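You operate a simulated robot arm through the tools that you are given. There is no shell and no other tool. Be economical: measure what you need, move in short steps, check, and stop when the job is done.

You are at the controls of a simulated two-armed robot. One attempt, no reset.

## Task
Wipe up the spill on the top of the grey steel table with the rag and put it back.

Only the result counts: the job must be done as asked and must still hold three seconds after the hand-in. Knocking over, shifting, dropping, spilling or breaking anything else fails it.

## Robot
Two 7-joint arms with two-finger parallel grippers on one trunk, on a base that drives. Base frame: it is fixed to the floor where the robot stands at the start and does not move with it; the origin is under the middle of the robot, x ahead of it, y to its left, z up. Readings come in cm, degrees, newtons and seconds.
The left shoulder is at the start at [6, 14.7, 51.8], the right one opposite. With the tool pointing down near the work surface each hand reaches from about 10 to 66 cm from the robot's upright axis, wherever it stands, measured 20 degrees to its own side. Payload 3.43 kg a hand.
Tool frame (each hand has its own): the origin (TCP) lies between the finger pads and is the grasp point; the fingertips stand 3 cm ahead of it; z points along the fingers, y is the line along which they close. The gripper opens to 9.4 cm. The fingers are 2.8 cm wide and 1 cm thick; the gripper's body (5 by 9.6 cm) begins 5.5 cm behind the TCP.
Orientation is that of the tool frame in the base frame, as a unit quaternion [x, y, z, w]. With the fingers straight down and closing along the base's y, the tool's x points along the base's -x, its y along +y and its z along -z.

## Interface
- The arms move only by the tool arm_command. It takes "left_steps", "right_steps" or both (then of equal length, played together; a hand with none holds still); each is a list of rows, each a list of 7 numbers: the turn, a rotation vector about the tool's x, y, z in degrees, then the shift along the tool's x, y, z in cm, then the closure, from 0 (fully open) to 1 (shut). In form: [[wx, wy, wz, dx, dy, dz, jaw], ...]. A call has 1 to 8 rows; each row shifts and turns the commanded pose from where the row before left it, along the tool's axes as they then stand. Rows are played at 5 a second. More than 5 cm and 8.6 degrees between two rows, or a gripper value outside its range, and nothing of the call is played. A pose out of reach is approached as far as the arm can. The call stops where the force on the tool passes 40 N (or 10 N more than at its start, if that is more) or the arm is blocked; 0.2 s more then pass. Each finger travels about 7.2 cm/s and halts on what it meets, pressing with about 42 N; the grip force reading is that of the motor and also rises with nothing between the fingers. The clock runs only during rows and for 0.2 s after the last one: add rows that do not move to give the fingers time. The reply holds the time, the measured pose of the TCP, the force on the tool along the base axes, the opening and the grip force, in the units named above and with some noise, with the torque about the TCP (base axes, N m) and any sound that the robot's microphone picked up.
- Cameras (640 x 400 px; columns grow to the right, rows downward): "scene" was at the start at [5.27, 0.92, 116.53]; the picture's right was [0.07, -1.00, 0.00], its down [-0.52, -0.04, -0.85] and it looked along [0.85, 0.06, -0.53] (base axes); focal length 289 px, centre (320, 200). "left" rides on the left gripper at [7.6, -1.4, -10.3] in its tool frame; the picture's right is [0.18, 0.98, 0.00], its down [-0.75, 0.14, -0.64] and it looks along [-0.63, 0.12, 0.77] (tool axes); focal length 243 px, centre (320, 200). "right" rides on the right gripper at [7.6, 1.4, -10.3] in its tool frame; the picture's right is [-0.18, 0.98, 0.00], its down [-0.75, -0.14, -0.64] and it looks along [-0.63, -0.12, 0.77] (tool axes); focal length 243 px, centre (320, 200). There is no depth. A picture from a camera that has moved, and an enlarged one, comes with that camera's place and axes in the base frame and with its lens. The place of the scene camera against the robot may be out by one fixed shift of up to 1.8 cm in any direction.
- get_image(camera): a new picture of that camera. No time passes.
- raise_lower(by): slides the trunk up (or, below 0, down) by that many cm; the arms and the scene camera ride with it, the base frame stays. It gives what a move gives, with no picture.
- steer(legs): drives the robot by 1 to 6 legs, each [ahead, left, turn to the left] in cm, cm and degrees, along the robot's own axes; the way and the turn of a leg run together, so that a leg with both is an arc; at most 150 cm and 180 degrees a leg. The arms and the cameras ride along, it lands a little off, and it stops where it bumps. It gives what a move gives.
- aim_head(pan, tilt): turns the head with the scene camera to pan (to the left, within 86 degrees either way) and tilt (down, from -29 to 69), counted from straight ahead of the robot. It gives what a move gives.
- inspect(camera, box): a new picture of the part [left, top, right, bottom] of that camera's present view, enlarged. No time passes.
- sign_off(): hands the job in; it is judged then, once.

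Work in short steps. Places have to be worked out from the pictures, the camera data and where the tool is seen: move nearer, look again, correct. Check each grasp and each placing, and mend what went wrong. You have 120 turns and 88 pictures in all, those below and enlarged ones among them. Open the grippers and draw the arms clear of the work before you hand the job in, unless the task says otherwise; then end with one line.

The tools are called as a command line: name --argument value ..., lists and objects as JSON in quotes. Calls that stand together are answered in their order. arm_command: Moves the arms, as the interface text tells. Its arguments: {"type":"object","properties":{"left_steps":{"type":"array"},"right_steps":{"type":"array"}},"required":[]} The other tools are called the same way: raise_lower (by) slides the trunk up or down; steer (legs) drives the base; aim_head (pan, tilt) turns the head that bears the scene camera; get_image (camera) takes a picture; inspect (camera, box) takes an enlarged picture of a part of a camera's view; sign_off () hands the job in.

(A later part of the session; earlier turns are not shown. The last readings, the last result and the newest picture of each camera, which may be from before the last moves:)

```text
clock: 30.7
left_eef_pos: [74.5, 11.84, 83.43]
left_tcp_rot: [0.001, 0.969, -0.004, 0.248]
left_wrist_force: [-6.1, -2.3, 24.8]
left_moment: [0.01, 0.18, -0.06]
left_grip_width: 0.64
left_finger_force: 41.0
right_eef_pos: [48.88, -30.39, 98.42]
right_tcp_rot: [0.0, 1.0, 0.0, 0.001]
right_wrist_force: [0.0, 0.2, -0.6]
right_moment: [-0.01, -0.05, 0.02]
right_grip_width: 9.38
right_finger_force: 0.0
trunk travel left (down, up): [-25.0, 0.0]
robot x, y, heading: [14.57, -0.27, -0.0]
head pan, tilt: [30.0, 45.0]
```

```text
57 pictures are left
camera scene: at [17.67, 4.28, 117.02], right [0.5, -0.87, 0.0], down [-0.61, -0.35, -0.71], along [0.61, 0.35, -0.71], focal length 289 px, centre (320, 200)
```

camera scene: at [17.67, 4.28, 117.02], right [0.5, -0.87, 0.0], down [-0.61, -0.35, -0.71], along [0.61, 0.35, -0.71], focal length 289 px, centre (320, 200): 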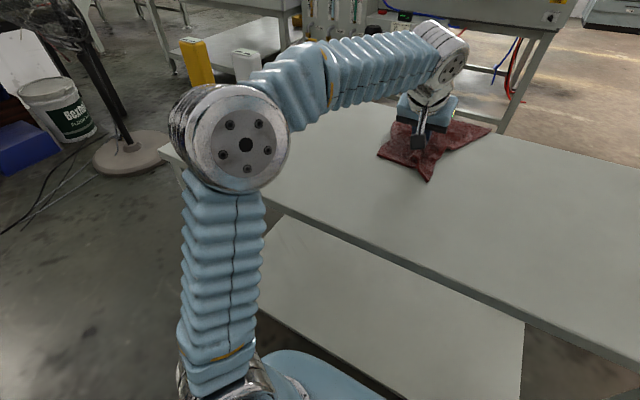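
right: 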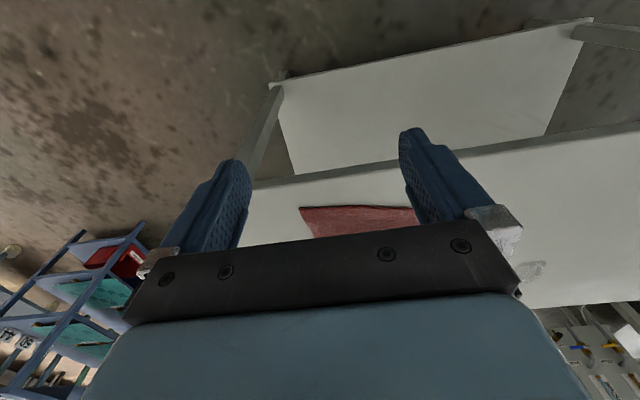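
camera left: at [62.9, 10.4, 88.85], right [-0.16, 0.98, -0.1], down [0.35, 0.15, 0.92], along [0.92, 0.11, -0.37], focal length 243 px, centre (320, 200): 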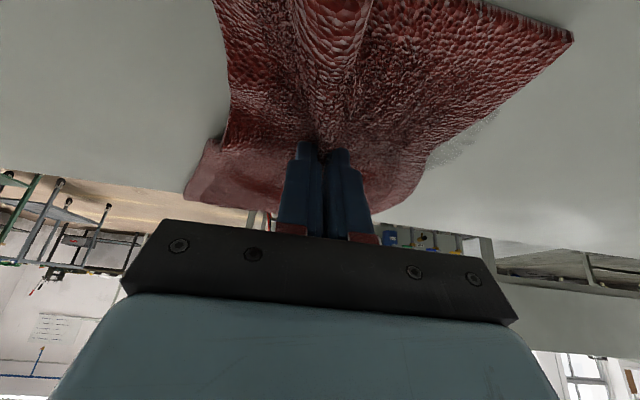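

Much is gone; a faint film remains. Another zigzag, working back in smaller x steps.

arm_command --left_steps '[[0, 0, 0, 0, 3.5, 0, 1], [0, 0, 0, 0, 3.5, 0, 1], [0, 0, 0, 0, 3.5, 0, 1], [0, 0, 0, 1.06, 0, -0.57, 1], [0, 0, 0, 0, -3.5, 0, 1], [0, 0, 0, 0, -3.5, 0, 1], [0, 0, 0, 0, -3.5, 0, 1], [0, 0, 0, 1.06, 0, -0.57, 1]]'

arm_command --left_steps '[[0, 0, 0, 0, 3.5, 0, 1], [0, 0, 0, 0, 3.5, 0, 1], [0, 0, 0, 0, 3.5, 0, 1], [0, 0, 0, 1.06, 0, -0.57, 1], [0, 0, 0, 0, -3.5, 0, 1], [0, 0, 0, 0, -3.5, 0, 1], [0, 0, 0, 0, -3.5, 0, 1], [0, 0, 0, 1.06, 0, -0.57, 1]]'

arm_command --left_steps '[[0, 0, 0, 0, 3.5, 0, 1], [0, 0, 0, 0, 3.5, 0, 1], [0, 0, 0, 0, 3.5, 0, 1], [0, 0, 0, 1.06, 0, -0.57, 1], [0, 0, 0, 0, -4, 0, 1], [0, 0, 0, 0, -4, 0, 1], [0, 0, 0, 0, -4, 0, 1], [0, 0, 0, 0, -4, 0, 1]]'

get_image --camera "left"

get_image --camera "scene"

```text
clock: 32.5
left_eef_pos: [72.17, 11.91, 83.51]
left_tcp_rot: [0.0, 0.969, -0.004, 0.248]
left_wrist_force: [5.6, -0.4, 22.4]
left_moment: [0.07, -0.19, -0.06]
left_grip_width: 0.66
left_finger_force: 41.1
right_eef_pos: [49.08, -30.4, 98.53]
right_tcp_rot: [0.0, 1.0, 0.0, 0.0]
right_wrist_force: [-0.5, -0.2, -0.3]
right_moment: [0.03, 0.02, 0.02]
right_grip_width: 9.4
right_finger_force: 0.0
trunk travel left (down, up): [-25.0, 0.0]
robot x, y, heading: [14.6, -0.25, 0.2]
head pan, tilt: [30.0, 45.0]
```

```text
clock: 34.3
left_eef_pos: [69.87, 11.79, 83.53]
left_tcp_rot: [0.0, 0.968, -0.004, 0.25]
left_wrist_force: [7.5, 0.2, 31.9]
left_moment: [0.11, -0.32, -0.06]
left_grip_width: 0.65
left_finger_force: 41.3
right_eef_pos: [48.99, -30.35, 98.46]
right_tcp_rot: [0.0, 1.0, 0.0, 0.0]
right_wrist_force: [-1.1, 0.2, 0.3]
right_moment: [-0.01, -0.02, 0.02]
right_grip_width: 9.4
right_finger_force: 0.0
trunk travel left (down, up): [-25.0, 0.0]
robot x, y, heading: [14.76, -0.14, 0.0]
head pan, tilt: [30.0, 45.0]
```

```text
clock: 36.1
left_eef_pos: [68.46, 6.39, 83.59]
left_tcp_rot: [0.0, 0.969, -0.003, 0.246]
left_wrist_force: [0.7, 1.2, 14.0]
left_moment: [0.12, -0.04, -0.06]
left_grip_width: 0.67
left_finger_force: 41.4
right_eef_pos: [49.07, -30.31, 98.42]
right_tcp_rot: [-0.001, 1.0, 0.0, 0.0]
right_wrist_force: [0.1, 0.8, 0.3]
right_moment: [-0.03, -0.01, -0.03]
right_grip_width: 9.41
right_finger_force: 0.1
trunk travel left (down, up): [-25.0, 0.0]
robot x, y, heading: [14.11, 0.1, -0.0]
head pan, tilt: [30.0, 45.0]
```

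```text
56 pictures are left
camera left: at [56.86, 4.9, 88.9], right [-0.16, 0.98, -0.09], down [0.36, 0.15, 0.92], along [0.92, 0.11, -0.37], focal length 243 px, centre (320, 200)
```

left: 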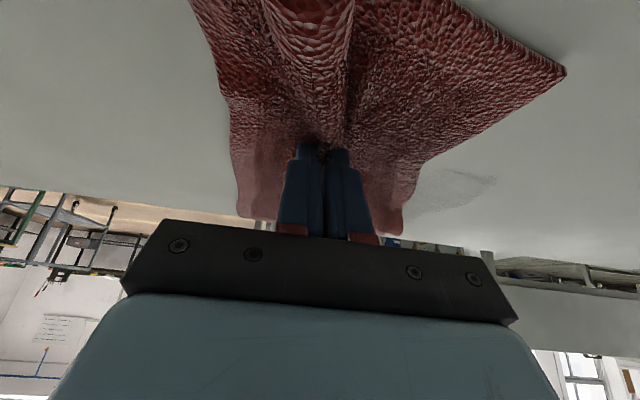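

```text
55 pictures are left
camera scene: at [17.81, 4.36, 117.0], right [0.5, -0.87, 0.0], down [-0.61, -0.35, -0.71], along [0.61, 0.35, -0.71], focal length 289 px, centre (320, 200)
```

scene: 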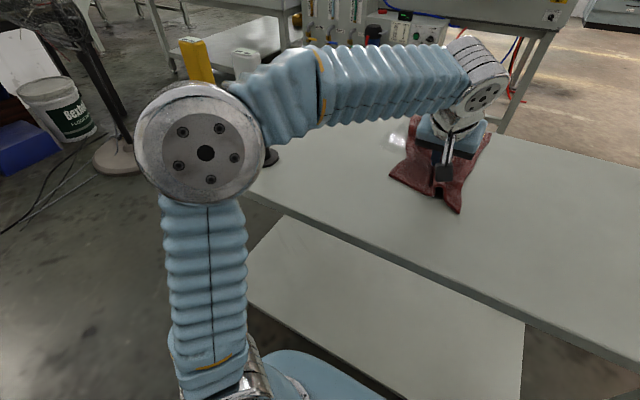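

inspect --camera "left" --box '[390, 140, 520, 225]'

inspect --camera "scene" --box '[340, 100, 450, 170]'

```text
4.71 times, centred on (455, 182) of left
camera zoom: at [56.86, 4.9, 88.9], right [-0.16, 0.98, -0.09], down [0.36, 0.15, 0.92], along [0.92, 0.11, -0.37], focal length 1142 px, centre (-315, 282)
```

zoom: 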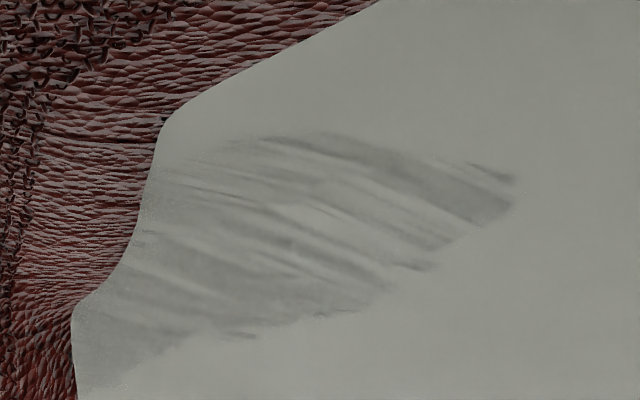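

```text
5.71 times, centred on (395, 135) of scene
camera zoom: at [17.81, 4.36, 117.0], right [0.5, -0.87, 0.0], down [-0.61, -0.35, -0.71], along [0.61, 0.35, -0.71], focal length 1651 px, centre (-109, 571)
```

zoom: 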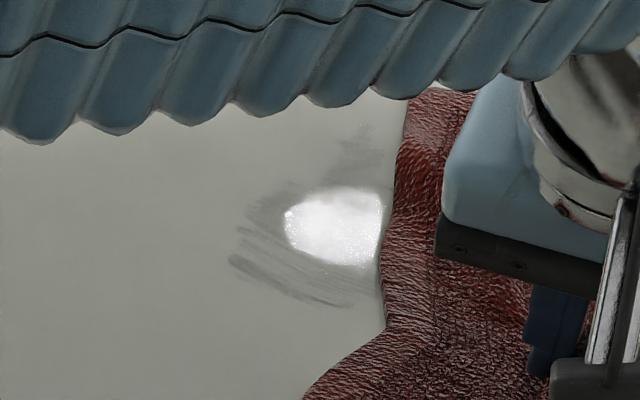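

Contact is really at the near edge of the fingertips (≈TCP x+0.2), so my strokes missed x>75. I now make strokes along x from 67 to ~80, stepping y by 1.2 cm.

arm_command --left_steps '[[0, 0, 0, 1.3, 3.2, -0.72, 1], [0, 0, 0, 0, 3.2, 0, 1], [0, 0, 0, -3.77, 0, 2.05, 1], [0, 0, 0, -3.77, 0, 2.05, 1], [0, 0, 0, -3.77, 0, 2.05, 1], [0, 0, 0, 0, 0, 0, 1]]'

get_image --camera "scene"

```text
clock: 37.5
left_eef_pos: [79.98, 12.86, 83.51]
left_tcp_rot: [0.001, 0.969, -0.003, 0.249]
left_wrist_force: [-3.4, -0.6, 16.4]
left_moment: [-0.02, 0.02, -0.05]
left_grip_width: 0.67
left_finger_force: 41.2
right_eef_pos: [49.08, -30.45, 98.44]
right_tcp_rot: [0.0, 1.0, 0.001, 0.001]
right_wrist_force: [0.5, 0.7, -0.3]
right_moment: [0.03, 0.01, 0.02]
right_grip_width: 9.4
right_finger_force: 0.1
trunk travel left (down, up): [-25.0, 0.0]
robot x, y, heading: [14.73, 0.01, -0.1]
head pan, tilt: [30.0, 45.0]
```

```text
52 pictures are left
camera scene: at [17.76, 4.3, 117.03], right [0.5, -0.87, 0.0], down [-0.61, -0.35, -0.71], along [0.61, 0.35, -0.71], focal length 289 px, centre (320, 200)
```

scene: 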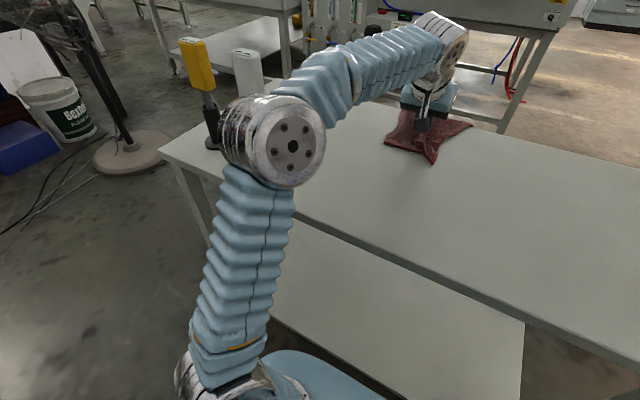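

Reached x=80 and the elbow (≈44,27) still has ~6–7 cm to the white tool. I continue the x strokes, stepping in y.

arm_command --left_steps '[[0, 0, 0, 0, 1.2, 0, 1], [0, 0, 0, 3.77, 0, -2.05, 1], [0, 0, 0, 3.77, 0, -2.05, 1], [0, 0, 0, 3.77, 0, -2.05, 1], [0, 0, 0, 0, 1.2, 0, 1], [0, 0, 0, -3.77, 0, 2.05, 1], [0, 0, 0, -3.77, 0, 2.05, 1], [0, 0, 0, -3.5, 0, 1.9, 1]]'

arm_command --left_steps '[[0, 0, 0, 0, 1.2, 0, 1], [0, 0, 0, 3.77, 0, -2.05, 1], [0, 0, 0, 3.77, 0, -2.05, 1], [0, 0, 0, 3.5, 0, -1.9, 1], [0, 0, 0, 0, 1.2, 0, 1], [0, 0, 0, -3.77, 0, 2.05, 1], [0, 0, 0, -3.77, 0, 2.05, 1], [0, 0, 0, -3.3, 0, 1.8, 1]]'

get_image --camera "scene"

```text
clock: 39.3
left_eef_pos: [79.71, 15.42, 83.53]
left_tcp_rot: [0.0, 0.969, -0.004, 0.248]
left_wrist_force: [-2.2, -0.4, 16.5]
left_moment: [0.03, 0.04, -0.08]
left_grip_width: 0.66
left_finger_force: 40.6
right_eef_pos: [48.99, -30.31, 98.46]
right_tcp_rot: [0.0, 1.0, 0.0, 0.001]
right_wrist_force: [0.2, 0.1, 0.0]
right_moment: [-0.05, -0.02, 0.01]
right_grip_width: 9.37
right_finger_force: 0.2
trunk travel left (down, up): [-25.0, 0.0]
robot x, y, heading: [14.8, -0.2, -0.1]
head pan, tilt: [30.0, 45.0]
```

```text
clock: 41.1
left_eef_pos: [79.54, 17.87, 83.5]
left_tcp_rot: [-0.001, 0.969, -0.003, 0.247]
left_wrist_force: [-0.6, -0.5, 10.4]
left_moment: [0.01, -0.07, -0.04]
left_grip_width: 0.68
left_finger_force: 40.8
right_eef_pos: [49.06, -30.25, 98.39]
right_tcp_rot: [0.0, 1.0, 0.0, 0.001]
right_wrist_force: [0.2, 1.2, 0.2]
right_moment: [-0.02, -0.02, -0.03]
right_grip_width: 9.41
right_finger_force: 0.0
trunk travel left (down, up): [-25.0, 0.0]
robot x, y, heading: [14.55, -0.2, -0.3]
head pan, tilt: [30.0, 45.0]
```

```text
51 pictures are left
camera scene: at [17.78, 4.31, 117.01], right [0.5, -0.87, 0.0], down [-0.61, -0.35, -0.71], along [0.61, 0.35, -0.71], focal length 289 px, centre (320, 200)
```

scene: 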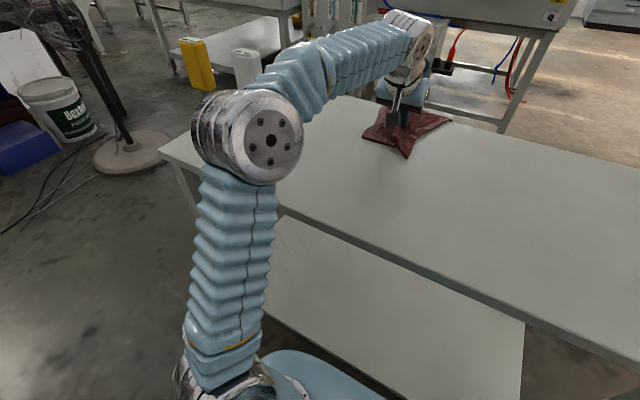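

Clear so far. Two more strokes at y≈19 and 20.3 with slightly more pressure, then strokes back, and finally drag toward −y to look.

arm_command --left_steps '[[0, 0, 0, 0.05, 1.2, 0.08, 1], [0, 0, 0, 3.77, 0, -2.05, 1], [0, 0, 0, 3.77, 0, -2.05, 1], [0, 0, 0, 3.0, 0, -1.63, 1], [0, 0, 0, 0, 1.2, 0, 1], [0, 0, 0, -3.77, 0, 2.05, 1], [0, 0, 0, -3.77, 0, 2.05, 1], [0, 0, 0, -2.2, 0, 1.2, 1]]'

arm_command --left_steps '[[0, 0, 0, 0, -1.8, 0, 1], [0, 0, 0, 3.77, 0, -2.05, 1], [0, 0, 0, 3.77, 0, -2.05, 1], [0, 0, 0, 2.2, 0, -1.2, 1], [0, 0, 0, 0, -1.2, 0, 1], [0, 0, 0, -3.77, 0, 2.05, 1], [0, 0, 0, -3.77, 0, 2.05, 1], [0, 0, 0, -3.3, 0, 1.8, 1]]'

arm_command --left_steps '[[0, 0, 0, 0, -1.2, 0, 1], [0, 0, 0, 3.77, 0, -2.05, 1], [0, 0, 0, 3.77, 0, -2.05, 1], [0, 0, 0, 3.3, 0, -1.8, 1], [0, 0, 0, 0, -4, 0, 1], [0, 0, 0, 0, -4, 0, 1], [0, 0, 0, 0, -4, 0, 1], [0, 0, 0, 0, -4, 0, 1]]'

get_image --camera "left"

inspect --camera "scene" --box '[340, 80, 500, 180]'

```text
clock: 42.9
left_eef_pos: [78.57, 19.91, 83.55]
left_tcp_rot: [0.0, 0.968, -0.003, 0.249]
left_wrist_force: [-2.7, 0.1, 17.6]
left_moment: [0.04, 0.09, -0.04]
left_grip_width: 0.69
left_finger_force: 40.6
right_eef_pos: [48.99, -30.36, 98.46]
right_tcp_rot: [0.0, 1.0, 0.0, 0.001]
right_wrist_force: [0.0, 0.3, -0.3]
right_moment: [0.01, -0.05, 0.03]
right_grip_width: 9.39
right_finger_force: 0.0
trunk travel left (down, up): [-25.0, 0.0]
robot x, y, heading: [14.64, 0.0, -0.3]
head pan, tilt: [30.0, 45.0]
```

```text
clock: 44.7
left_eef_pos: [79.54, 17.0, 83.53]
left_tcp_rot: [-0.001, 0.968, -0.004, 0.249]
left_wrist_force: [-5.1, 0.0, 27.9]
left_moment: [0.02, 0.12, -0.02]
left_grip_width: 0.66
left_finger_force: 40.8
right_eef_pos: [49.04, -30.37, 98.53]
right_tcp_rot: [0.0, 1.0, 0.0, 0.0]
right_wrist_force: [-0.1, 0.0, 0.1]
right_moment: [0.0, -0.03, 0.03]
right_grip_width: 9.45
right_finger_force: 0.0
trunk travel left (down, up): [-25.0, 0.0]
robot x, y, heading: [14.92, 0.26, 0.0]
head pan, tilt: [30.0, 45.0]
```

```text
clock: 45.9
left_eef_pos: [67.62, 13.1, 83.62]
left_tcp_rot: [-0.001, 0.968, -0.004, 0.252]
left_wrist_force: [0.5, -3.8, 12.5]
left_moment: [-0.11, -0.09, -0.1]
left_grip_width: 0.68
left_finger_force: 39.8
right_eef_pos: [49.16, -30.34, 98.38]
right_tcp_rot: [-0.001, 1.0, -0.001, 0.0]
right_wrist_force: [0.4, 0.2, -0.4]
right_moment: [-0.04, -0.04, 0.0]
right_grip_width: 9.4
right_finger_force: 0.0
trunk travel left (down, up): [-25.0, 0.0]
robot x, y, heading: [14.86, -0.45, 0.1]
head pan, tilt: [30.0, 45.0]
stopped in row 5 (left hand): the force on the tool passed its limit at 41 N (the readings are from after the stop); the commanded pose is now the measured one
```

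```text
50 pictures are left
camera left: at [55.93, 11.73, 88.75], right [-0.16, 0.98, -0.1], down [0.34, 0.15, 0.93], along [0.93, 0.11, -0.36], focal length 243 px, centre (320, 200)
```

left: 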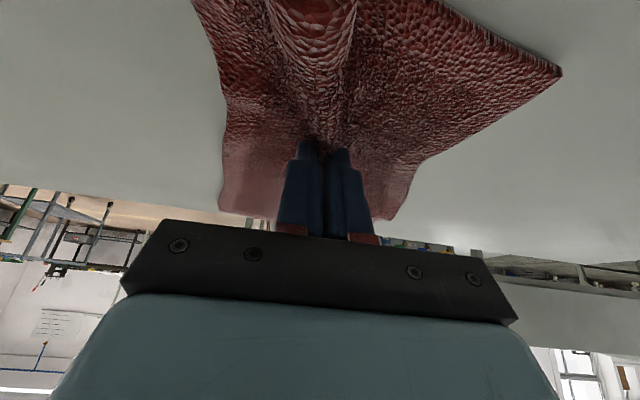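

```text
4.00 times, centred on (420, 130) of scene
camera zoom: at [17.82, 4.32, 116.97], right [0.5, -0.87, 0.0], down [-0.61, -0.35, -0.71], along [0.61, 0.35, -0.71], focal length 1156 px, centre (-80, 480)
```

zoom: 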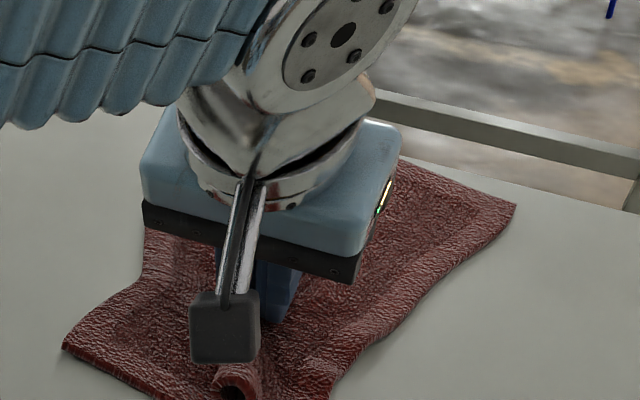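

It tripped at 41 N, harmlessly. I ease up slightly and drag −y 12 cm to inspect the spill area.

arm_command --left_steps '[[0, 0, 0, -0.1, -3, -0.17, 1], [0, 0, 0, 0, -3, 0, 1], [0, 0, 0, 0, -3, 0, 1], [0, 0, 0, 0, -3, 0, 1], [0, 0, 0, 0, 0, 0, 1]]'

inspect --camera "left" --box '[390, 120, 550, 220]'

inspect --camera "scene" --box '[320, 80, 480, 180]'

```text
clock: 47.1
left_eef_pos: [67.73, 1.18, 83.82]
left_tcp_rot: [0.0, 0.968, -0.003, 0.249]
left_wrist_force: [-0.8, -0.3, 0.6]
left_moment: [0.03, 0.01, -0.04]
left_grip_width: 0.69
left_finger_force: 40.5
right_eef_pos: [49.16, -30.35, 98.39]
right_tcp_rot: [0.0, 1.0, 0.0, 0.0]
right_wrist_force: [0.0, -0.2, -0.3]
right_moment: [0.01, 0.0, 0.0]
right_grip_width: 9.41
right_finger_force: 0.2
trunk travel left (down, up): [-25.0, 0.0]
robot x, y, heading: [14.45, 0.04, 0.1]
head pan, tilt: [30.0, 45.0]
```

```text
4.00 times, centred on (470, 170) of left
camera zoom: at [56.0, -0.32, 89.04], right [-0.16, 0.98, -0.1], down [0.35, 0.15, 0.93], along [0.92, 0.12, -0.37], focal length 970 px, centre (-280, 320)
```

zoom: 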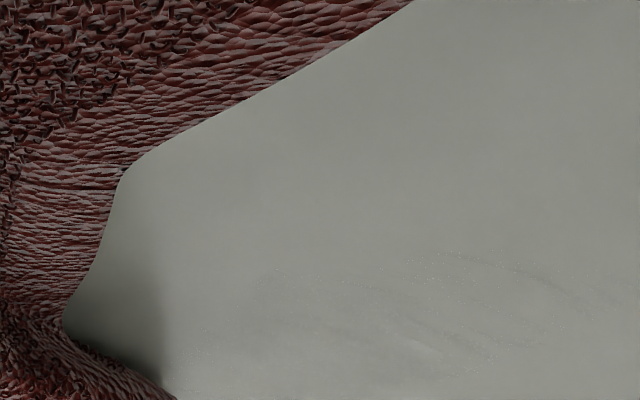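

```text
4.00 times, centred on (400, 130) of scene
camera zoom: at [17.91, 4.32, 117.01], right [0.5, -0.87, 0.0], down [-0.61, -0.35, -0.71], along [0.61, 0.35, -0.71], focal length 1156 px, centre (0, 480)
```

zoom: 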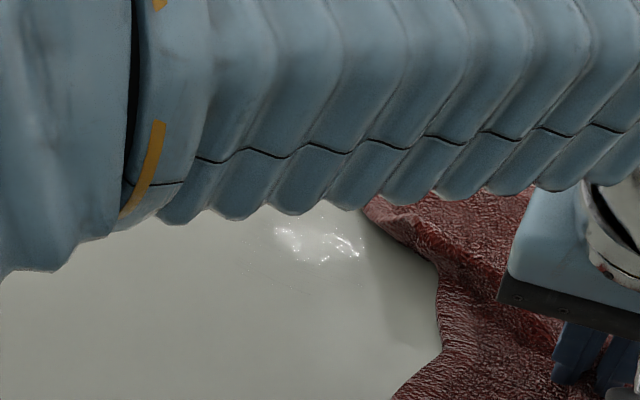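

Nearly clean; a very faint residue remains across x 70–76, y 12–19. One more full round of strokes.

arm_command --left_steps '[[0, 0, 0, 0, 4, 0, 1], [0, 0, 0, 0, 4, 0, 1], [0, 0, 0, 0, 3.1, 0, 1], [0, 0, 0, 0.15, 0, 0.22, 1], [0, 0, 0, -3.9, 0, 2.12, 1], [0, 0, 0, -3.7, 0, 2.01, 1], [0, 0, 0, -3.0, 0, 1.63, 1], [0, 0, 0, 0, 1, 0, 1]]'

arm_command --left_steps '[[0, 0, 0, 3.77, 0, -2.05, 1], [0, 0, 0, 3.77, 0, -2.05, 1], [0, 0, 0, 3.06, 0, -1.66, 1], [0, 0, 0, 0, 1, 0, 1], [0, 0, 0, -3.77, 0, 2.05, 1], [0, 0, 0, -3.77, 0, 2.05, 1], [0, 0, 0, -3.06, 0, 1.66, 1], [0, 0, 0, 0, 1, 0, 1]]'

arm_command --left_steps '[[0, 0, 0, 3.77, 0, -2.05, 1], [0, 0, 0, 3.77, 0, -2.05, 1], [0, 0, 0, 3.06, 0, -1.66, 1], [0, 0, 0, 0, 1, 0, 1], [0, 0, 0, -3.77, 0, 2.05, 1], [0, 0, 0, -3.77, 0, 2.05, 1], [0, 0, 0, -3.06, 0, 1.66, 1], [0, 0, 0, 0, 1, 0, 1]]'

arm_command --left_steps '[[0, 0, 0, 3.77, 0, -2.05, 1], [0, 0, 0, 3.77, 0, -2.05, 1], [0, 0, 0, 3.06, 0, -1.66, 1], [0, 0, 0, 0, 1, 0, 1], [0, 0, 0, -3.77, 0, 2.05, 1], [0, 0, 0, -3.77, 0, 2.05, 1], [0, 0, 0, -2.2, 0, 1.2, 1], [0, 0, 0, 0, 1, 0, 1]]'

```text
clock: 48.9
left_eef_pos: [79.72, 13.27, 83.55]
left_tcp_rot: [-0.001, 0.968, -0.004, 0.25]
left_wrist_force: [0.9, -4.3, 16.7]
left_moment: [-0.13, -0.06, -0.07]
left_grip_width: 0.71
left_finger_force: 41.0
right_eef_pos: [48.97, -30.41, 98.49]
right_tcp_rot: [0.001, 1.0, 0.0, 0.001]
right_wrist_force: [-0.7, -0.3, 1.2]
right_moment: [0.02, -0.02, -0.04]
right_grip_width: 9.42
right_finger_force: 0.2
trunk travel left (down, up): [-25.0, 0.0]
robot x, y, heading: [14.43, -0.2, -0.2]
head pan, tilt: [30.0, 45.0]
```

```text
clock: 50.7
left_eef_pos: [79.66, 15.2, 83.46]
left_tcp_rot: [-0.001, 0.968, -0.004, 0.251]
left_wrist_force: [0.8, -5.8, 23.7]
left_moment: [-0.16, -0.09, -0.05]
left_grip_width: 0.68
left_finger_force: 40.9
right_eef_pos: [49.17, -30.37, 98.4]
right_tcp_rot: [0.0, 1.0, 0.001, 0.001]
right_wrist_force: [0.0, -0.1, 0.2]
right_moment: [0.02, 0.02, 0.0]
right_grip_width: 9.38
right_finger_force: 0.0
trunk travel left (down, up): [-25.0, 0.0]
robot x, y, heading: [14.67, 0.19, -0.2]
head pan, tilt: [30.0, 45.0]
```

```text
clock: 52.5
left_eef_pos: [79.51, 17.33, 83.5]
left_tcp_rot: [0.0, 0.968, -0.004, 0.252]
left_wrist_force: [-0.5, -5.9, 22.8]
left_moment: [-0.18, -0.08, -0.07]
left_grip_width: 0.65
left_finger_force: 40.9
right_eef_pos: [49.07, -30.37, 98.39]
right_tcp_rot: [-0.001, 1.0, 0.001, 0.001]
right_wrist_force: [-0.2, -0.3, 0.1]
right_moment: [0.0, 0.05, 0.01]
right_grip_width: 9.39
right_finger_force: 0.0
trunk travel left (down, up): [-25.0, 0.0]
robot x, y, heading: [14.28, -0.18, 0.1]
head pan, tilt: [30.0, 45.0]
```

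```text
clock: 54.3
left_eef_pos: [78.82, 19.13, 83.55]
left_tcp_rot: [-0.001, 0.968, -0.003, 0.251]
left_wrist_force: [1.0, -5.2, 19.0]
left_moment: [-0.16, -0.1, -0.05]
left_grip_width: 0.68
left_finger_force: 40.9
right_eef_pos: [49.04, -30.4, 98.33]
right_tcp_rot: [0.0, 1.0, 0.001, 0.0]
right_wrist_force: [-0.2, 0.2, 0.0]
right_moment: [0.0, -0.01, 0.03]
right_grip_width: 9.42
right_finger_force: 0.1
trunk travel left (down, up): [-25.0, 0.0]
robot x, y, heading: [14.29, 0.11, 0.1]
head pan, tilt: [30.0, 45.0]
```

I finish with one back stroke and diagonal −y strokes, then pull away to inspect.

arm_command --left_steps '[[0, 0, 0, 1.32, -4, -0.72, 1], [0, 0, 0, 0, -4, 0, 1], [0, 0, 0, 1.32, 4, -0.72, 1], [0, 0, 0, 0, 4, 0, 1], [0, 0, 0, 1.32, -4, -0.72, 1], [0, 0, 0, 0, -4, 0, 1], [0, 0, 0, 1.32, 4, -0.72, 1], [0, 0, 0, 0, 4, 0, 1]]'

arm_command --left_steps '[[0, 0, 0, 1.32, -4, -0.72, 1], [0, 0, 0, 0, -4, 0, 1], [0, 0, 0, 1.32, 4, -0.72, 1], [0, 0, 0, 0, 4, 0, 1], [0, 0, 0, 1.32, -4, -0.72, 1], [0, 0, 0, 0, -4, 0, 1], [0, 0, 0, -0.12, -4, -0.22, 1], [0, 0, 0, 0, -4, 0, 1]]'

arm_command --left_steps '[[0, 0, 0, 0, -3, 0, 1], [0, 0, 0, 0, -3, 0, 1]]'

get_image --camera "left"

get_image --camera "scene"

```text
clock: 56.1
left_eef_pos: [72.65, 19.29, 83.54]
left_tcp_rot: [-0.001, 0.968, -0.004, 0.251]
left_wrist_force: [0.1, -6.5, 28.1]
left_moment: [-0.19, -0.09, -0.07]
left_grip_width: 0.7
left_finger_force: 41.2
right_eef_pos: [49.0, -30.53, 98.38]
right_tcp_rot: [0.0, 1.0, 0.001, 0.001]
right_wrist_force: [0.1, -0.3, 0.7]
right_moment: [0.01, -0.03, 0.01]
right_grip_width: 9.41
right_finger_force: 0.2
trunk travel left (down, up): [-25.0, 0.0]
robot x, y, heading: [14.57, 0.17, 0.1]
head pan, tilt: [30.0, 45.0]
```

```text
clock: 57.2
left_eef_pos: [69.43, 18.24, 83.63]
left_tcp_rot: [-0.004, 0.966, -0.002, 0.257]
left_wrist_force: [-0.6, -0.4, 12.0]
left_moment: [-0.03, -0.11, -0.03]
left_grip_width: 0.7
left_finger_force: 41.1
right_eef_pos: [49.0, -30.39, 98.44]
right_tcp_rot: [-0.001, 1.0, -0.001, 0.001]
right_wrist_force: [-0.6, 0.8, 0.0]
right_moment: [0.0, 0.01, -0.02]
right_grip_width: 9.4
right_finger_force: 0.1
trunk travel left (down, up): [-25.0, 0.0]
robot x, y, heading: [14.69, 0.03, 0.0]
head pan, tilt: [30.0, 45.0]
stopped in row 5 (left hand): the force on the tool passed its limit at 46 N (the readings are from after the stop); the commanded pose is now the measured one
```

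```text
clock: 57.9
left_eef_pos: [69.52, 12.4, 83.44]
left_tcp_rot: [-0.005, 0.967, -0.001, 0.256]
left_wrist_force: [1.2, 3.5, 20.0]
left_moment: [0.17, -0.08, -0.05]
left_grip_width: 0.66
left_finger_force: 40.9
right_eef_pos: [49.05, -30.38, 98.45]
right_tcp_rot: [0.0, 1.0, 0.0, 0.0]
right_wrist_force: [-0.1, 1.1, 0.4]
right_moment: [-0.01, -0.03, 0.0]
right_grip_width: 9.4
right_finger_force: 0.0
trunk travel left (down, up): [-25.0, 0.0]
robot x, y, heading: [14.64, 0.18, -0.1]
head pan, tilt: [30.0, 45.0]
```

```text
46 pictures are left
camera left: at [57.78, 10.88, 88.63], right [-0.17, 0.98, -0.1], down [0.34, 0.15, 0.93], along [0.93, 0.12, -0.35], focal length 243 px, centre (320, 200)
```

left: 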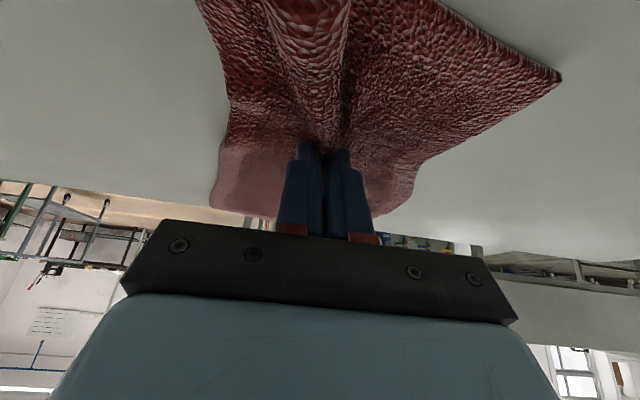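

```text
45 pictures are left
camera scene: at [17.8, 4.34, 117.03], right [0.5, -0.87, 0.0], down [-0.61, -0.35, -0.71], along [0.61, 0.35, -0.71], focal length 289 px, centre (320, 200)
```

scene: 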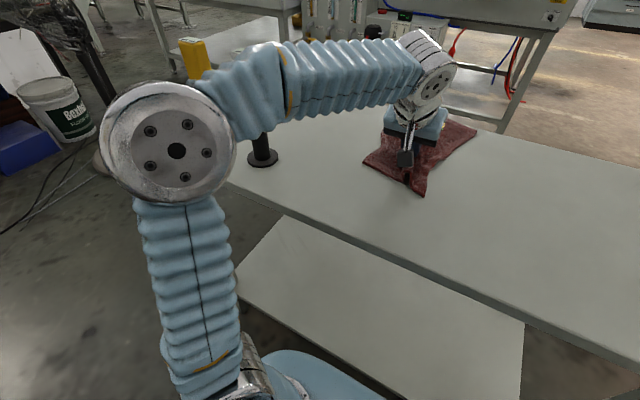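

The area looks clean. I ease up and carry the rag back toward −y, looking at the spill area on the way.

arm_command --left_steps '[[0, 0, 0, -0.15, -3, -0.26, 1], [0, 0, 0, 0, -4, 0, 1], [0, 0, 0, 0, -4, 0, 1], [0, 0, 0, 0, 0, 0, 1]]'

inspect --camera "left" --box '[390, 120, 550, 220]'

inspect --camera "scene" --box '[320, 80, 480, 180]'

```text
clock: 58.9
left_eef_pos: [69.67, 1.16, 83.81]
left_tcp_rot: [-0.004, 0.967, -0.002, 0.254]
left_wrist_force: [-0.6, 1.0, 0.0]
left_moment: [0.01, 0.02, -0.04]
left_grip_width: 0.68
left_finger_force: 41.2
right_eef_pos: [49.16, -30.34, 98.44]
right_tcp_rot: [0.0, 1.0, 0.0, 0.0]
right_wrist_force: [0.4, -0.1, -0.4]
right_moment: [0.0, 0.01, 0.0]
right_grip_width: 9.43
right_finger_force: 0.1
trunk travel left (down, up): [-25.0, 0.0]
robot x, y, heading: [14.29, -0.25, 0.2]
head pan, tilt: [30.0, 45.0]
```

```text
4.00 times, centred on (470, 170) of left
camera zoom: at [57.9, -0.36, 88.92], right [-0.17, 0.98, -0.1], down [0.34, 0.15, 0.93], along [0.93, 0.12, -0.36], focal length 970 px, centre (-280, 320)
```

zoom: 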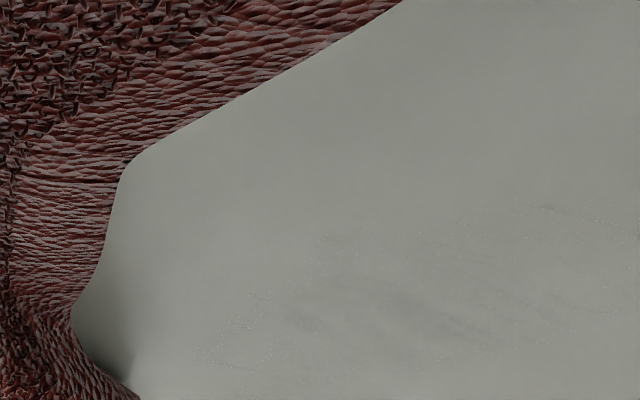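

```text
4.00 times, centred on (400, 130) of scene
camera zoom: at [17.92, 4.3, 117.01], right [0.5, -0.87, 0.0], down [-0.61, -0.35, -0.71], along [0.61, 0.35, -0.71], focal length 1156 px, centre (0, 480)
```

zoom: 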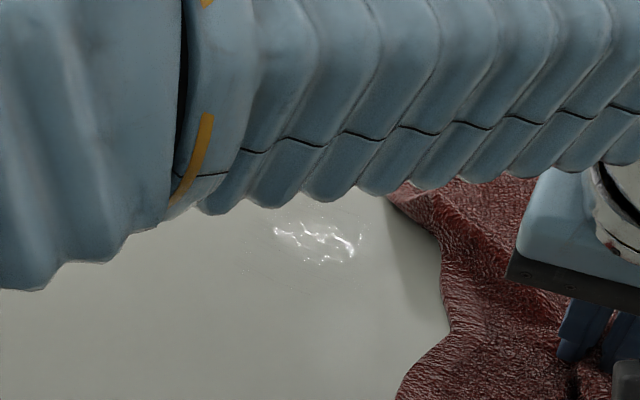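

A thin film remains around (72–77, 12.5–18). I go back and rub densely there with y-strokes at 0.7 cm x steps.

arm_command --left_steps '[[0, 0, 0, -1.13, 4, 0.64, 1], [0, 0, 0, -1.13, 4, 0.64, 1], [0, 0, 0, 0, 2, 0, 1], [0, 0, 0, 0.15, 0, 0.26, 1], [0, 0, 0, 0, 4.5, 0, 1], [0, 0, 0, -0.61, 4.5, 0.34, 1], [0, 0, 0, 0, -4.5, 0, 1], [0, 0, 0, -0.61, -4.5, 0.34, 1]]'

arm_command --left_steps '[[0, 0, 0, 0, 4.5, 0, 1], [0, 0, 0, -0.61, 4.5, 0.34, 1], [0, 0, 0, 0, -4.5, 0, 1], [0, 0, 0, -0.61, -4.5, 0.34, 1], [0, 0, 0, 0, 4.5, 0, 1], [0, 0, 0, -0.61, 4.5, 0.34, 1], [0, 0, 0, 0, -4.5, 0, 1], [0, 0, 0, -0.61, -4.5, 0.34, 1]]'

arm_command --left_steps '[[0, 0, 0, 0, 4.5, 0, 1], [0, 0, 0, -0.61, 4.5, 0.34, 1], [0, 0, 0, 0, -4.5, 0, 1], [0, 0, 0, 0, -4.5, 0, 1]]'

```text
clock: 60.6
left_eef_pos: [73.5, 11.28, 83.53]
left_tcp_rot: [-0.004, 0.967, -0.003, 0.255]
left_wrist_force: [1.3, 0.4, 10.6]
left_moment: [-0.01, -0.06, -0.1]
left_grip_width: 0.68
left_finger_force: 41.3
right_eef_pos: [49.11, -30.41, 98.52]
right_tcp_rot: [0.0, 1.0, 0.0, 0.0]
right_wrist_force: [0.7, 0.4, 0.0]
right_moment: [-0.04, -0.01, -0.02]
right_grip_width: 9.39
right_finger_force: 0.1
trunk travel left (down, up): [-25.0, 0.0]
robot x, y, heading: [14.94, 0.35, 0.0]
head pan, tilt: [30.0, 45.0]
```

```text
clock: 62.5
left_eef_pos: [76.27, 11.88, 83.47]
left_tcp_rot: [-0.005, 0.967, -0.002, 0.256]
left_wrist_force: [-0.2, 6.2, 28.8]
left_moment: [0.24, -0.13, 0.01]
left_grip_width: 0.67
left_finger_force: 41.3
right_eef_pos: [48.98, -30.25, 98.5]
right_tcp_rot: [0.0, 1.0, 0.001, 0.001]
right_wrist_force: [-0.8, 0.1, 0.3]
right_moment: [-0.04, -0.02, 0.01]
right_grip_width: 9.4
right_finger_force: 0.1
trunk travel left (down, up): [-25.0, 0.0]
robot x, y, heading: [14.64, 0.06, 0.0]
head pan, tilt: [30.0, 45.0]
```

```text
clock: 63.5
left_eef_pos: [76.89, 11.65, 83.34]
left_tcp_rot: [-0.006, 0.966, -0.001, 0.257]
left_wrist_force: [0.9, 8.8, 35.8]
left_moment: [0.27, -0.14, -0.03]
left_grip_width: 0.66
left_finger_force: 40.9
right_eef_pos: [48.97, -30.32, 98.49]
right_tcp_rot: [0.0, 1.0, 0.0, 0.001]
right_wrist_force: [0.1, 0.6, 0.5]
right_moment: [-0.06, 0.03, 0.05]
right_grip_width: 9.39
right_finger_force: 0.0
trunk travel left (down, up): [-25.0, 0.0]
robot x, y, heading: [14.38, 0.23, -0.1]
head pan, tilt: [30.0, 45.0]
```

Good, ~30 N pressure. Now cross strokes along x at small y steps over the same patch, with slightly less force.

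arm_command --left_steps '[[0, 0, 0, -0.04, 0, -0.07, 1], [0, 0, 0, 3.48, 0, -1.97, 1], [0, 0, 0, 3.48, 0.9, -1.97, 1], [0, 0, 0, -3.48, 0, 1.97, 1], [0, 0, 0, -3.48, 0.9, 1.97, 1], [0, 0, 0, 3.48, 0, -1.97, 1], [0, 0, 0, 3.48, 0.9, -1.97, 1], [0, 0, 0, -3.48, 0, 1.97, 1]]'

arm_command --left_steps '[[0, 0, 0, -3.48, 0.9, 1.97, 1], [0, 0, 0, 3.48, 0, -1.97, 1], [0, 0, 0, 3.48, 0.9, -1.97, 1], [0, 0, 0, -3.48, 0, 1.97, 1], [0, 0, 0, -3.48, 0.9, 1.97, 1], [0, 0, 0, 3.48, 0, -1.97, 1], [0, 0, 0, 3.48, 0.9, -1.97, 1], [0, 0, 0, -3.48, 0, 1.97, 1]]'

arm_command --left_steps '[[0, 0, 0, -3.48, 0.9, 1.97, 1], [0, 0, 0, 3.48, 0, -1.97, 1], [0, 0, 0, 3.48, 0.5, -1.97, 1], [0, 0, 0, -0.14, -4, -0.26, 1], [0, 0, 0, 0, -4.5, 0, 1], [0, 0, 0, 0, -4.5, 0, 1], [0, 0, 0, 0, -4.5, 0, 1], [0, 0, 0, 0, 0, 0, 1]]'

inspect --camera "left" --box '[390, 120, 550, 220]'

inspect --camera "scene" --box '[320, 80, 480, 180]'

```text
clock: 65.2
left_eef_pos: [72.98, 14.02, 83.5]
left_tcp_rot: [-0.004, 0.967, -0.003, 0.255]
left_wrist_force: [-3.5, -3.0, 21.1]
left_moment: [-0.07, 0.03, -0.08]
left_grip_width: 0.69
left_finger_force: 40.4
right_eef_pos: [49.08, -30.36, 98.57]
right_tcp_rot: [0.0, 1.0, 0.002, 0.001]
right_wrist_force: [-0.4, 1.0, -0.6]
right_moment: [-0.01, -0.04, 0.01]
right_grip_width: 9.4
right_finger_force: 0.1
trunk travel left (down, up): [-25.0, 0.0]
robot x, y, heading: [14.79, -0.36, 0.2]
head pan, tilt: [30.0, 45.0]
```

```text
clock: 67.0
left_eef_pos: [72.88, 17.59, 83.53]
left_tcp_rot: [-0.004, 0.967, -0.002, 0.255]
left_wrist_force: [-0.5, -2.4, 7.8]
left_moment: [-0.08, -0.01, -0.06]
left_grip_width: 0.65
left_finger_force: 41.4
right_eef_pos: [49.05, -30.4, 98.42]
right_tcp_rot: [0.0, 1.0, 0.0, 0.001]
right_wrist_force: [0.1, 0.4, -0.1]
right_moment: [0.0, -0.01, 0.03]
right_grip_width: 9.41
right_finger_force: 0.0
trunk travel left (down, up): [-25.0, 0.0]
robot x, y, heading: [14.7, -0.18, -0.2]
head pan, tilt: [30.0, 45.0]
```

```text
clock: 68.8
left_eef_pos: [69.06, 1.58, 83.76]
left_tcp_rot: [-0.005, 0.967, -0.001, 0.254]
left_wrist_force: [-0.9, -0.5, 1.9]
left_moment: [-0.02, -0.01, -0.03]
left_grip_width: 0.68
left_finger_force: 40.8
right_eef_pos: [49.08, -30.34, 98.48]
right_tcp_rot: [0.0, 1.0, 0.0, 0.0]
right_wrist_force: [0.3, 0.5, 0.4]
right_moment: [0.02, -0.01, 0.01]
right_grip_width: 9.41
right_finger_force: 0.1
trunk travel left (down, up): [-25.0, 0.0]
robot x, y, heading: [14.78, -0.06, 0.2]
head pan, tilt: [30.0, 45.0]
```

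```text
4.00 times, centred on (470, 170) of left
camera zoom: at [57.32, 0.08, 88.92], right [-0.17, 0.98, -0.1], down [0.34, 0.15, 0.93], along [0.93, 0.12, -0.36], focal length 970 px, centre (-280, 320)
```

zoom: 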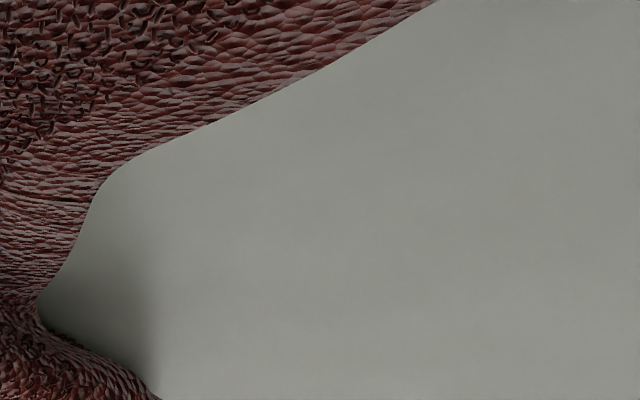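

```text
4.00 times, centred on (400, 130) of scene
camera zoom: at [17.91, 4.3, 117.01], right [0.5, -0.87, 0.0], down [-0.61, -0.35, -0.71], along [0.61, 0.35, -0.71], focal length 1156 px, centre (0, 480)
```

zoom: 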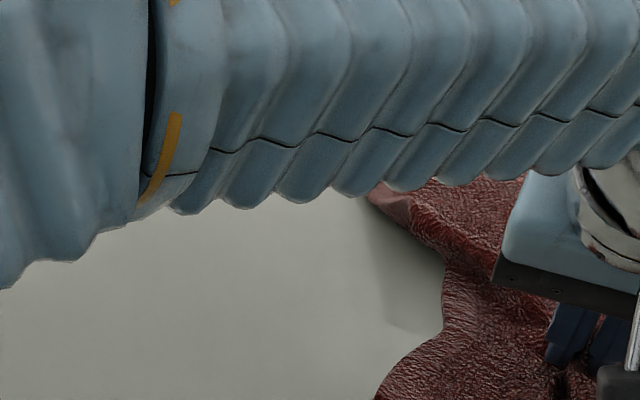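

The table is fully clean now. I drag the rag back: first −y 14 cm, then −x 9 cm to straighten it, ending at the original grasp point (60,−12.5).

arm_command --left_steps '[[0, 0, 0, 0, -3.5, 0, 1], [0, 0, 0, 0, -3.5, 0, 1], [0, 0, 0, 0, -3.5, 0, 1], [0, 0, 0, 0, -3.6, 0, 1], [0, 0, 0, 2.64, 0, -1.49, 1], [0, 0, 0, 2.64, 0, -1.49, 1], [0, 0, 0, 2.64, 0, -1.49, 1], [0, 0, 0, 0, 0, 0, 1]]'

aim_head --pan 0 --tilt 45

get_image --camera "scene"

get_image --camera "left"

```text
clock: 70.7
left_eef_pos: [60.17, -12.59, 84.03]
left_tcp_rot: [-0.005, 0.967, -0.001, 0.253]
left_wrist_force: [0.0, -0.5, 0.7]
left_moment: [-0.01, -0.01, -0.04]
left_grip_width: 0.68
left_finger_force: 41.1
right_eef_pos: [49.12, -30.36, 98.49]
right_tcp_rot: [0.0, 1.0, 0.0, 0.001]
right_wrist_force: [0.0, -0.2, -0.2]
right_moment: [0.0, -0.01, 0.0]
right_grip_width: 9.39
right_finger_force: 0.0
trunk travel left (down, up): [-25.0, 0.0]
robot x, y, heading: [14.25, -0.07, -0.0]
head pan, tilt: [30.0, 45.0]
```

```text
clock: 71.6
left_eef_pos: [60.24, -12.57, 84.03]
left_tcp_rot: [-0.004, 0.967, -0.001, 0.253]
left_wrist_force: [-0.3, 0.3, 0.3]
left_moment: [-0.03, -0.03, -0.02]
left_grip_width: 0.68
left_finger_force: 40.9
right_eef_pos: [49.24, -30.34, 98.46]
right_tcp_rot: [-0.001, 1.0, 0.0, 0.0]
right_wrist_force: [0.7, 0.2, -0.2]
right_moment: [-0.01, 0.02, -0.01]
right_grip_width: 9.4
right_finger_force: 0.1
trunk travel left (down, up): [-25.0, 0.0]
robot x, y, heading: [14.45, -0.04, 0.1]
head pan, tilt: [0.0, 45.0]
```

```text
40 pictures are left
camera scene: at [19.0, 0.25, 117.01], right [0.0, -1.0, 0.0], down [-0.71, 0.0, -0.71], along [0.71, 0.0, -0.71], focal length 289 px, centre (320, 200)
```

scene: 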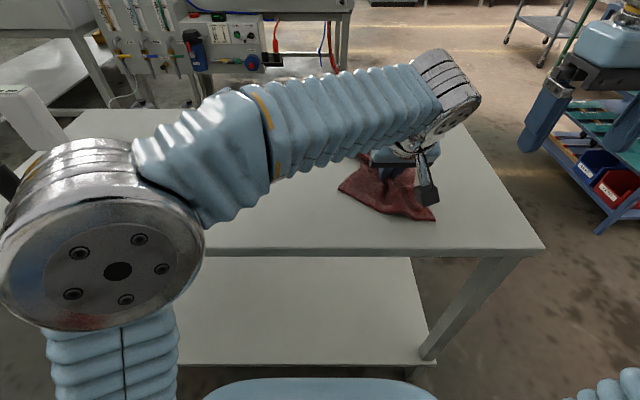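

```text
39 pictures are left
camera left: at [48.45, -14.03, 89.13], right [-0.17, 0.98, -0.1], down [0.34, 0.15, 0.93], along [0.93, 0.12, -0.36], focal length 243 px, centre (320, 200)
```

left: 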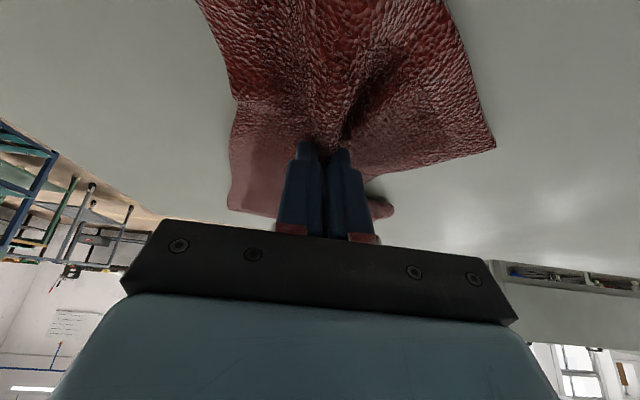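

The hand is at the original grasp point. I press lightly and open the fingers so that they spread the fold back out, then look.

arm_command --left_steps '[[0, 0, 0, 0.2, 0, 0.36, 1], [0, 0, 0, 0, 0, 0, 0.9], [0, 0, 0, 0, 0, 0, 0.75], [0, 0, 0, 0, 0, 0, 0.55], [0, 0, 0, 0, 0, 0, 0.35], [0, 0, 0, 0, 0, 0, 0.35]]'

arm_command --left_steps '[[0, 0, 0, -0.49, 0, -0.87, 0.35], [0, 0, 0, -1, 0, -1.74, 0.35], [0, 0, 0, -1.5, 0, -2.6, 0.35], [0, 0, 0, -1.5, 0, -2.6, 0.35], [0, 0, 0, 0, 0, 0, 0.35]]'

get_image --camera "left"

```text
clock: 73.0
left_eef_pos: [60.03, -12.65, 83.59]
left_tcp_rot: [-0.005, 0.967, -0.002, 0.254]
left_wrist_force: [-0.1, -1.0, 6.7]
left_moment: [0.07, 0.0, -0.02]
left_grip_width: 5.98
left_finger_force: 0.1
right_eef_pos: [49.17, -30.4, 98.48]
right_tcp_rot: [-0.001, 1.0, 0.0, 0.0]
right_wrist_force: [-0.9, -0.3, -0.4]
right_moment: [0.01, -0.03, -0.02]
right_grip_width: 9.41
right_finger_force: 0.1
trunk travel left (down, up): [-25.0, 0.0]
robot x, y, heading: [14.44, -0.09, 0.1]
head pan, tilt: [0.0, 45.0]
```

```text
clock: 74.2
left_eef_pos: [60.3, -12.49, 92.59]
left_tcp_rot: [-0.004, 0.967, -0.002, 0.254]
left_wrist_force: [0.3, -0.3, 0.6]
left_moment: [-0.03, -0.02, 0.01]
left_grip_width: 6.09
left_finger_force: 0.1
right_eef_pos: [49.11, -30.36, 98.41]
right_tcp_rot: [0.001, 1.0, 0.0, -0.001]
right_wrist_force: [0.4, 0.5, -0.2]
right_moment: [0.0, -0.05, -0.03]
right_grip_width: 9.41
right_finger_force: 0.0
trunk travel left (down, up): [-25.0, 0.0]
robot x, y, heading: [14.3, -0.12, 0.0]
head pan, tilt: [0.0, 45.0]
```

```text
38 pictures are left
camera left: at [48.5, -14.01, 97.68], right [-0.17, 0.98, -0.1], down [0.34, 0.15, 0.93], along [0.93, 0.12, -0.36], focal length 243 px, centre (320, 200)
```

left: 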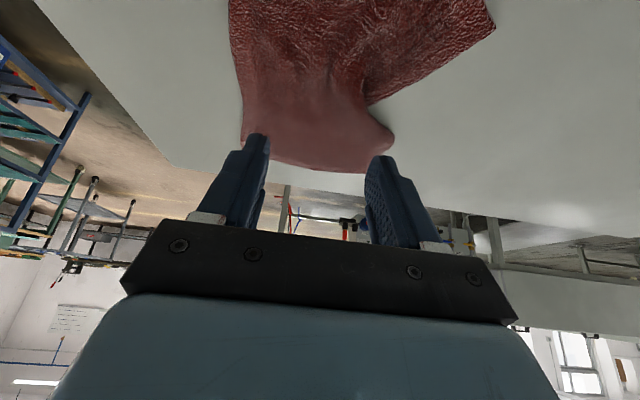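

Released, and the rag has spread back. I retract the left hand clear (back and left) and look from the scene camera.

arm_command --left_steps '[[0, 0, 0, 3, 3, -3.2, 0.3], [0, 0, 0, 3, 3, -2.5, 0.3], [0, 0, 0, 3, 3, -1.7, 0.3], [0, 0, 0, 3, 3, -1.7, 0.3], [0, 0, 0, 3, 3, -1.7, 0.2], [0, 0, 0, 3, 3, -1.7, 0.1], [0, 0, 0, 0, 4, 0, 0], [0, 0, 0, 0, 0, 0, 0]]'

get_image --camera "scene"

```text
refused: row 1 steps farther than a row can; nothing moved
```

```text
37 pictures are left
camera scene: at [19.0, 0.24, 117.01], right [0.0, -1.0, 0.0], down [-0.71, 0.0, -0.71], along [0.71, 0.0, -0.71], focal length 289 px, centre (320, 200)
```

scene: 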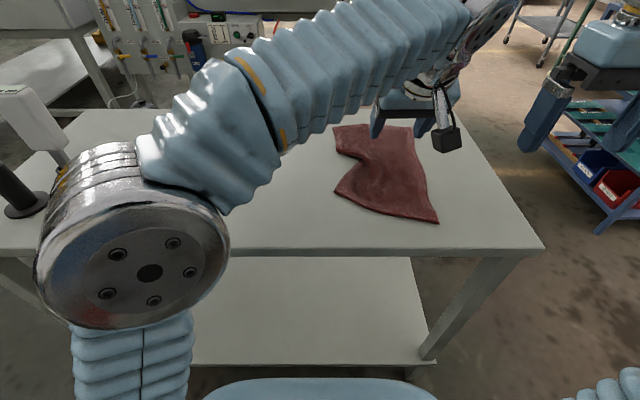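

The rag lies near its original place but ≈2 cm too far +y, with a dent on the left side. I press it gently with the open fingers and slide it 2 cm to −y and slightly nearer.

arm_command --left_steps '[[0, 0, 0, 1.47, 0, 2.61, 0.35], [0, 0, 0, 1.47, 0, 2.61, 0.35], [0, 0, 0, 1.2, 0, 2.1, 0.35], [0, 0, 0, 0.24, 0, 0.44, 0.35], [0, 0, 0, 0.12, 0, 0.2, 0.35], [0, 0, 0, 0, 0, 0, 0.35]]'

```text
clock: 75.6
left_eef_pos: [60.2, -12.53, 83.53]
left_tcp_rot: [-0.004, 0.967, -0.002, 0.255]
left_wrist_force: [2.5, -1.3, 14.6]
left_moment: [0.19, -0.13, -0.04]
left_grip_width: 6.09
left_finger_force: 0.1
right_eef_pos: [49.19, -30.36, 98.41]
right_tcp_rot: [0.0, 1.0, -0.001, 0.0]
right_wrist_force: [-0.2, -0.7, 0.2]
right_moment: [0.03, -0.01, 0.05]
right_grip_width: 9.41
right_finger_force: 0.1
trunk travel left (down, up): [-25.0, 0.0]
robot x, y, heading: [14.81, -0.13, 0.0]
head pan, tilt: [0.0, 45.0]
```

arm_command --left_steps '[[0, 0, 0, 0.2, -0.7, -0.11, 0.35], [0, 0, 0, 0.2, -0.7, -0.11, 0.35], [0, 0, 0, 0.2, -0.7, -0.11, 0.35], [0, 0, 0, 0, 0, 0, 0.35], [0, 0, 0, -0.49, 0, -0.87, 0.35], [0, 0, 0, -1.47, 0, -2.61, 0.35], [0, 0, 0, -1.47, 0, -2.61, 0.35], [0, 0, 0, -1.47, 0, -2.61, 0.35]]'

get_image --camera "scene"

```text
clock: 77.4
left_eef_pos: [59.57, -14.67, 93.25]
left_tcp_rot: [-0.004, 0.967, -0.001, 0.253]
left_wrist_force: [0.4, 0.4, 0.1]
left_moment: [-0.01, 0.01, 0.03]
left_grip_width: 6.1
left_finger_force: 0.1
right_eef_pos: [49.11, -30.45, 98.41]
right_tcp_rot: [0.0, 1.0, 0.0, 0.0]
right_wrist_force: [0.0, 1.1, 0.4]
right_moment: [0.02, -0.04, -0.01]
right_grip_width: 9.41
right_finger_force: 0.0
trunk travel left (down, up): [-25.0, 0.0]
robot x, y, heading: [14.52, -0.08, 0.0]
head pan, tilt: [0.0, 45.0]
```

```text
36 pictures are left
camera scene: at [19.01, 0.24, 117.01], right [0.0, -1.0, 0.0], down [-0.71, 0.0, -0.71], along [0.71, 0.0, -0.71], focal length 289 px, centre (320, 200)
```

scene: 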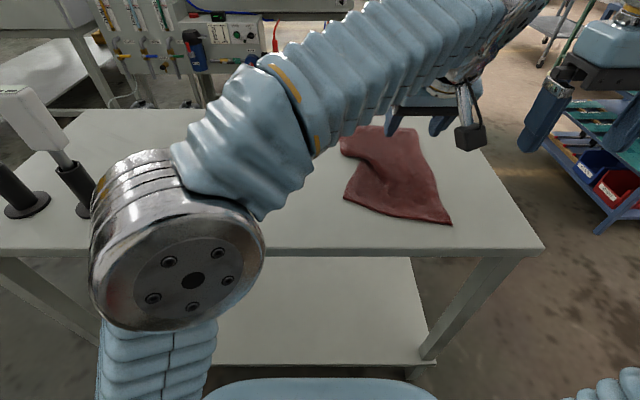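

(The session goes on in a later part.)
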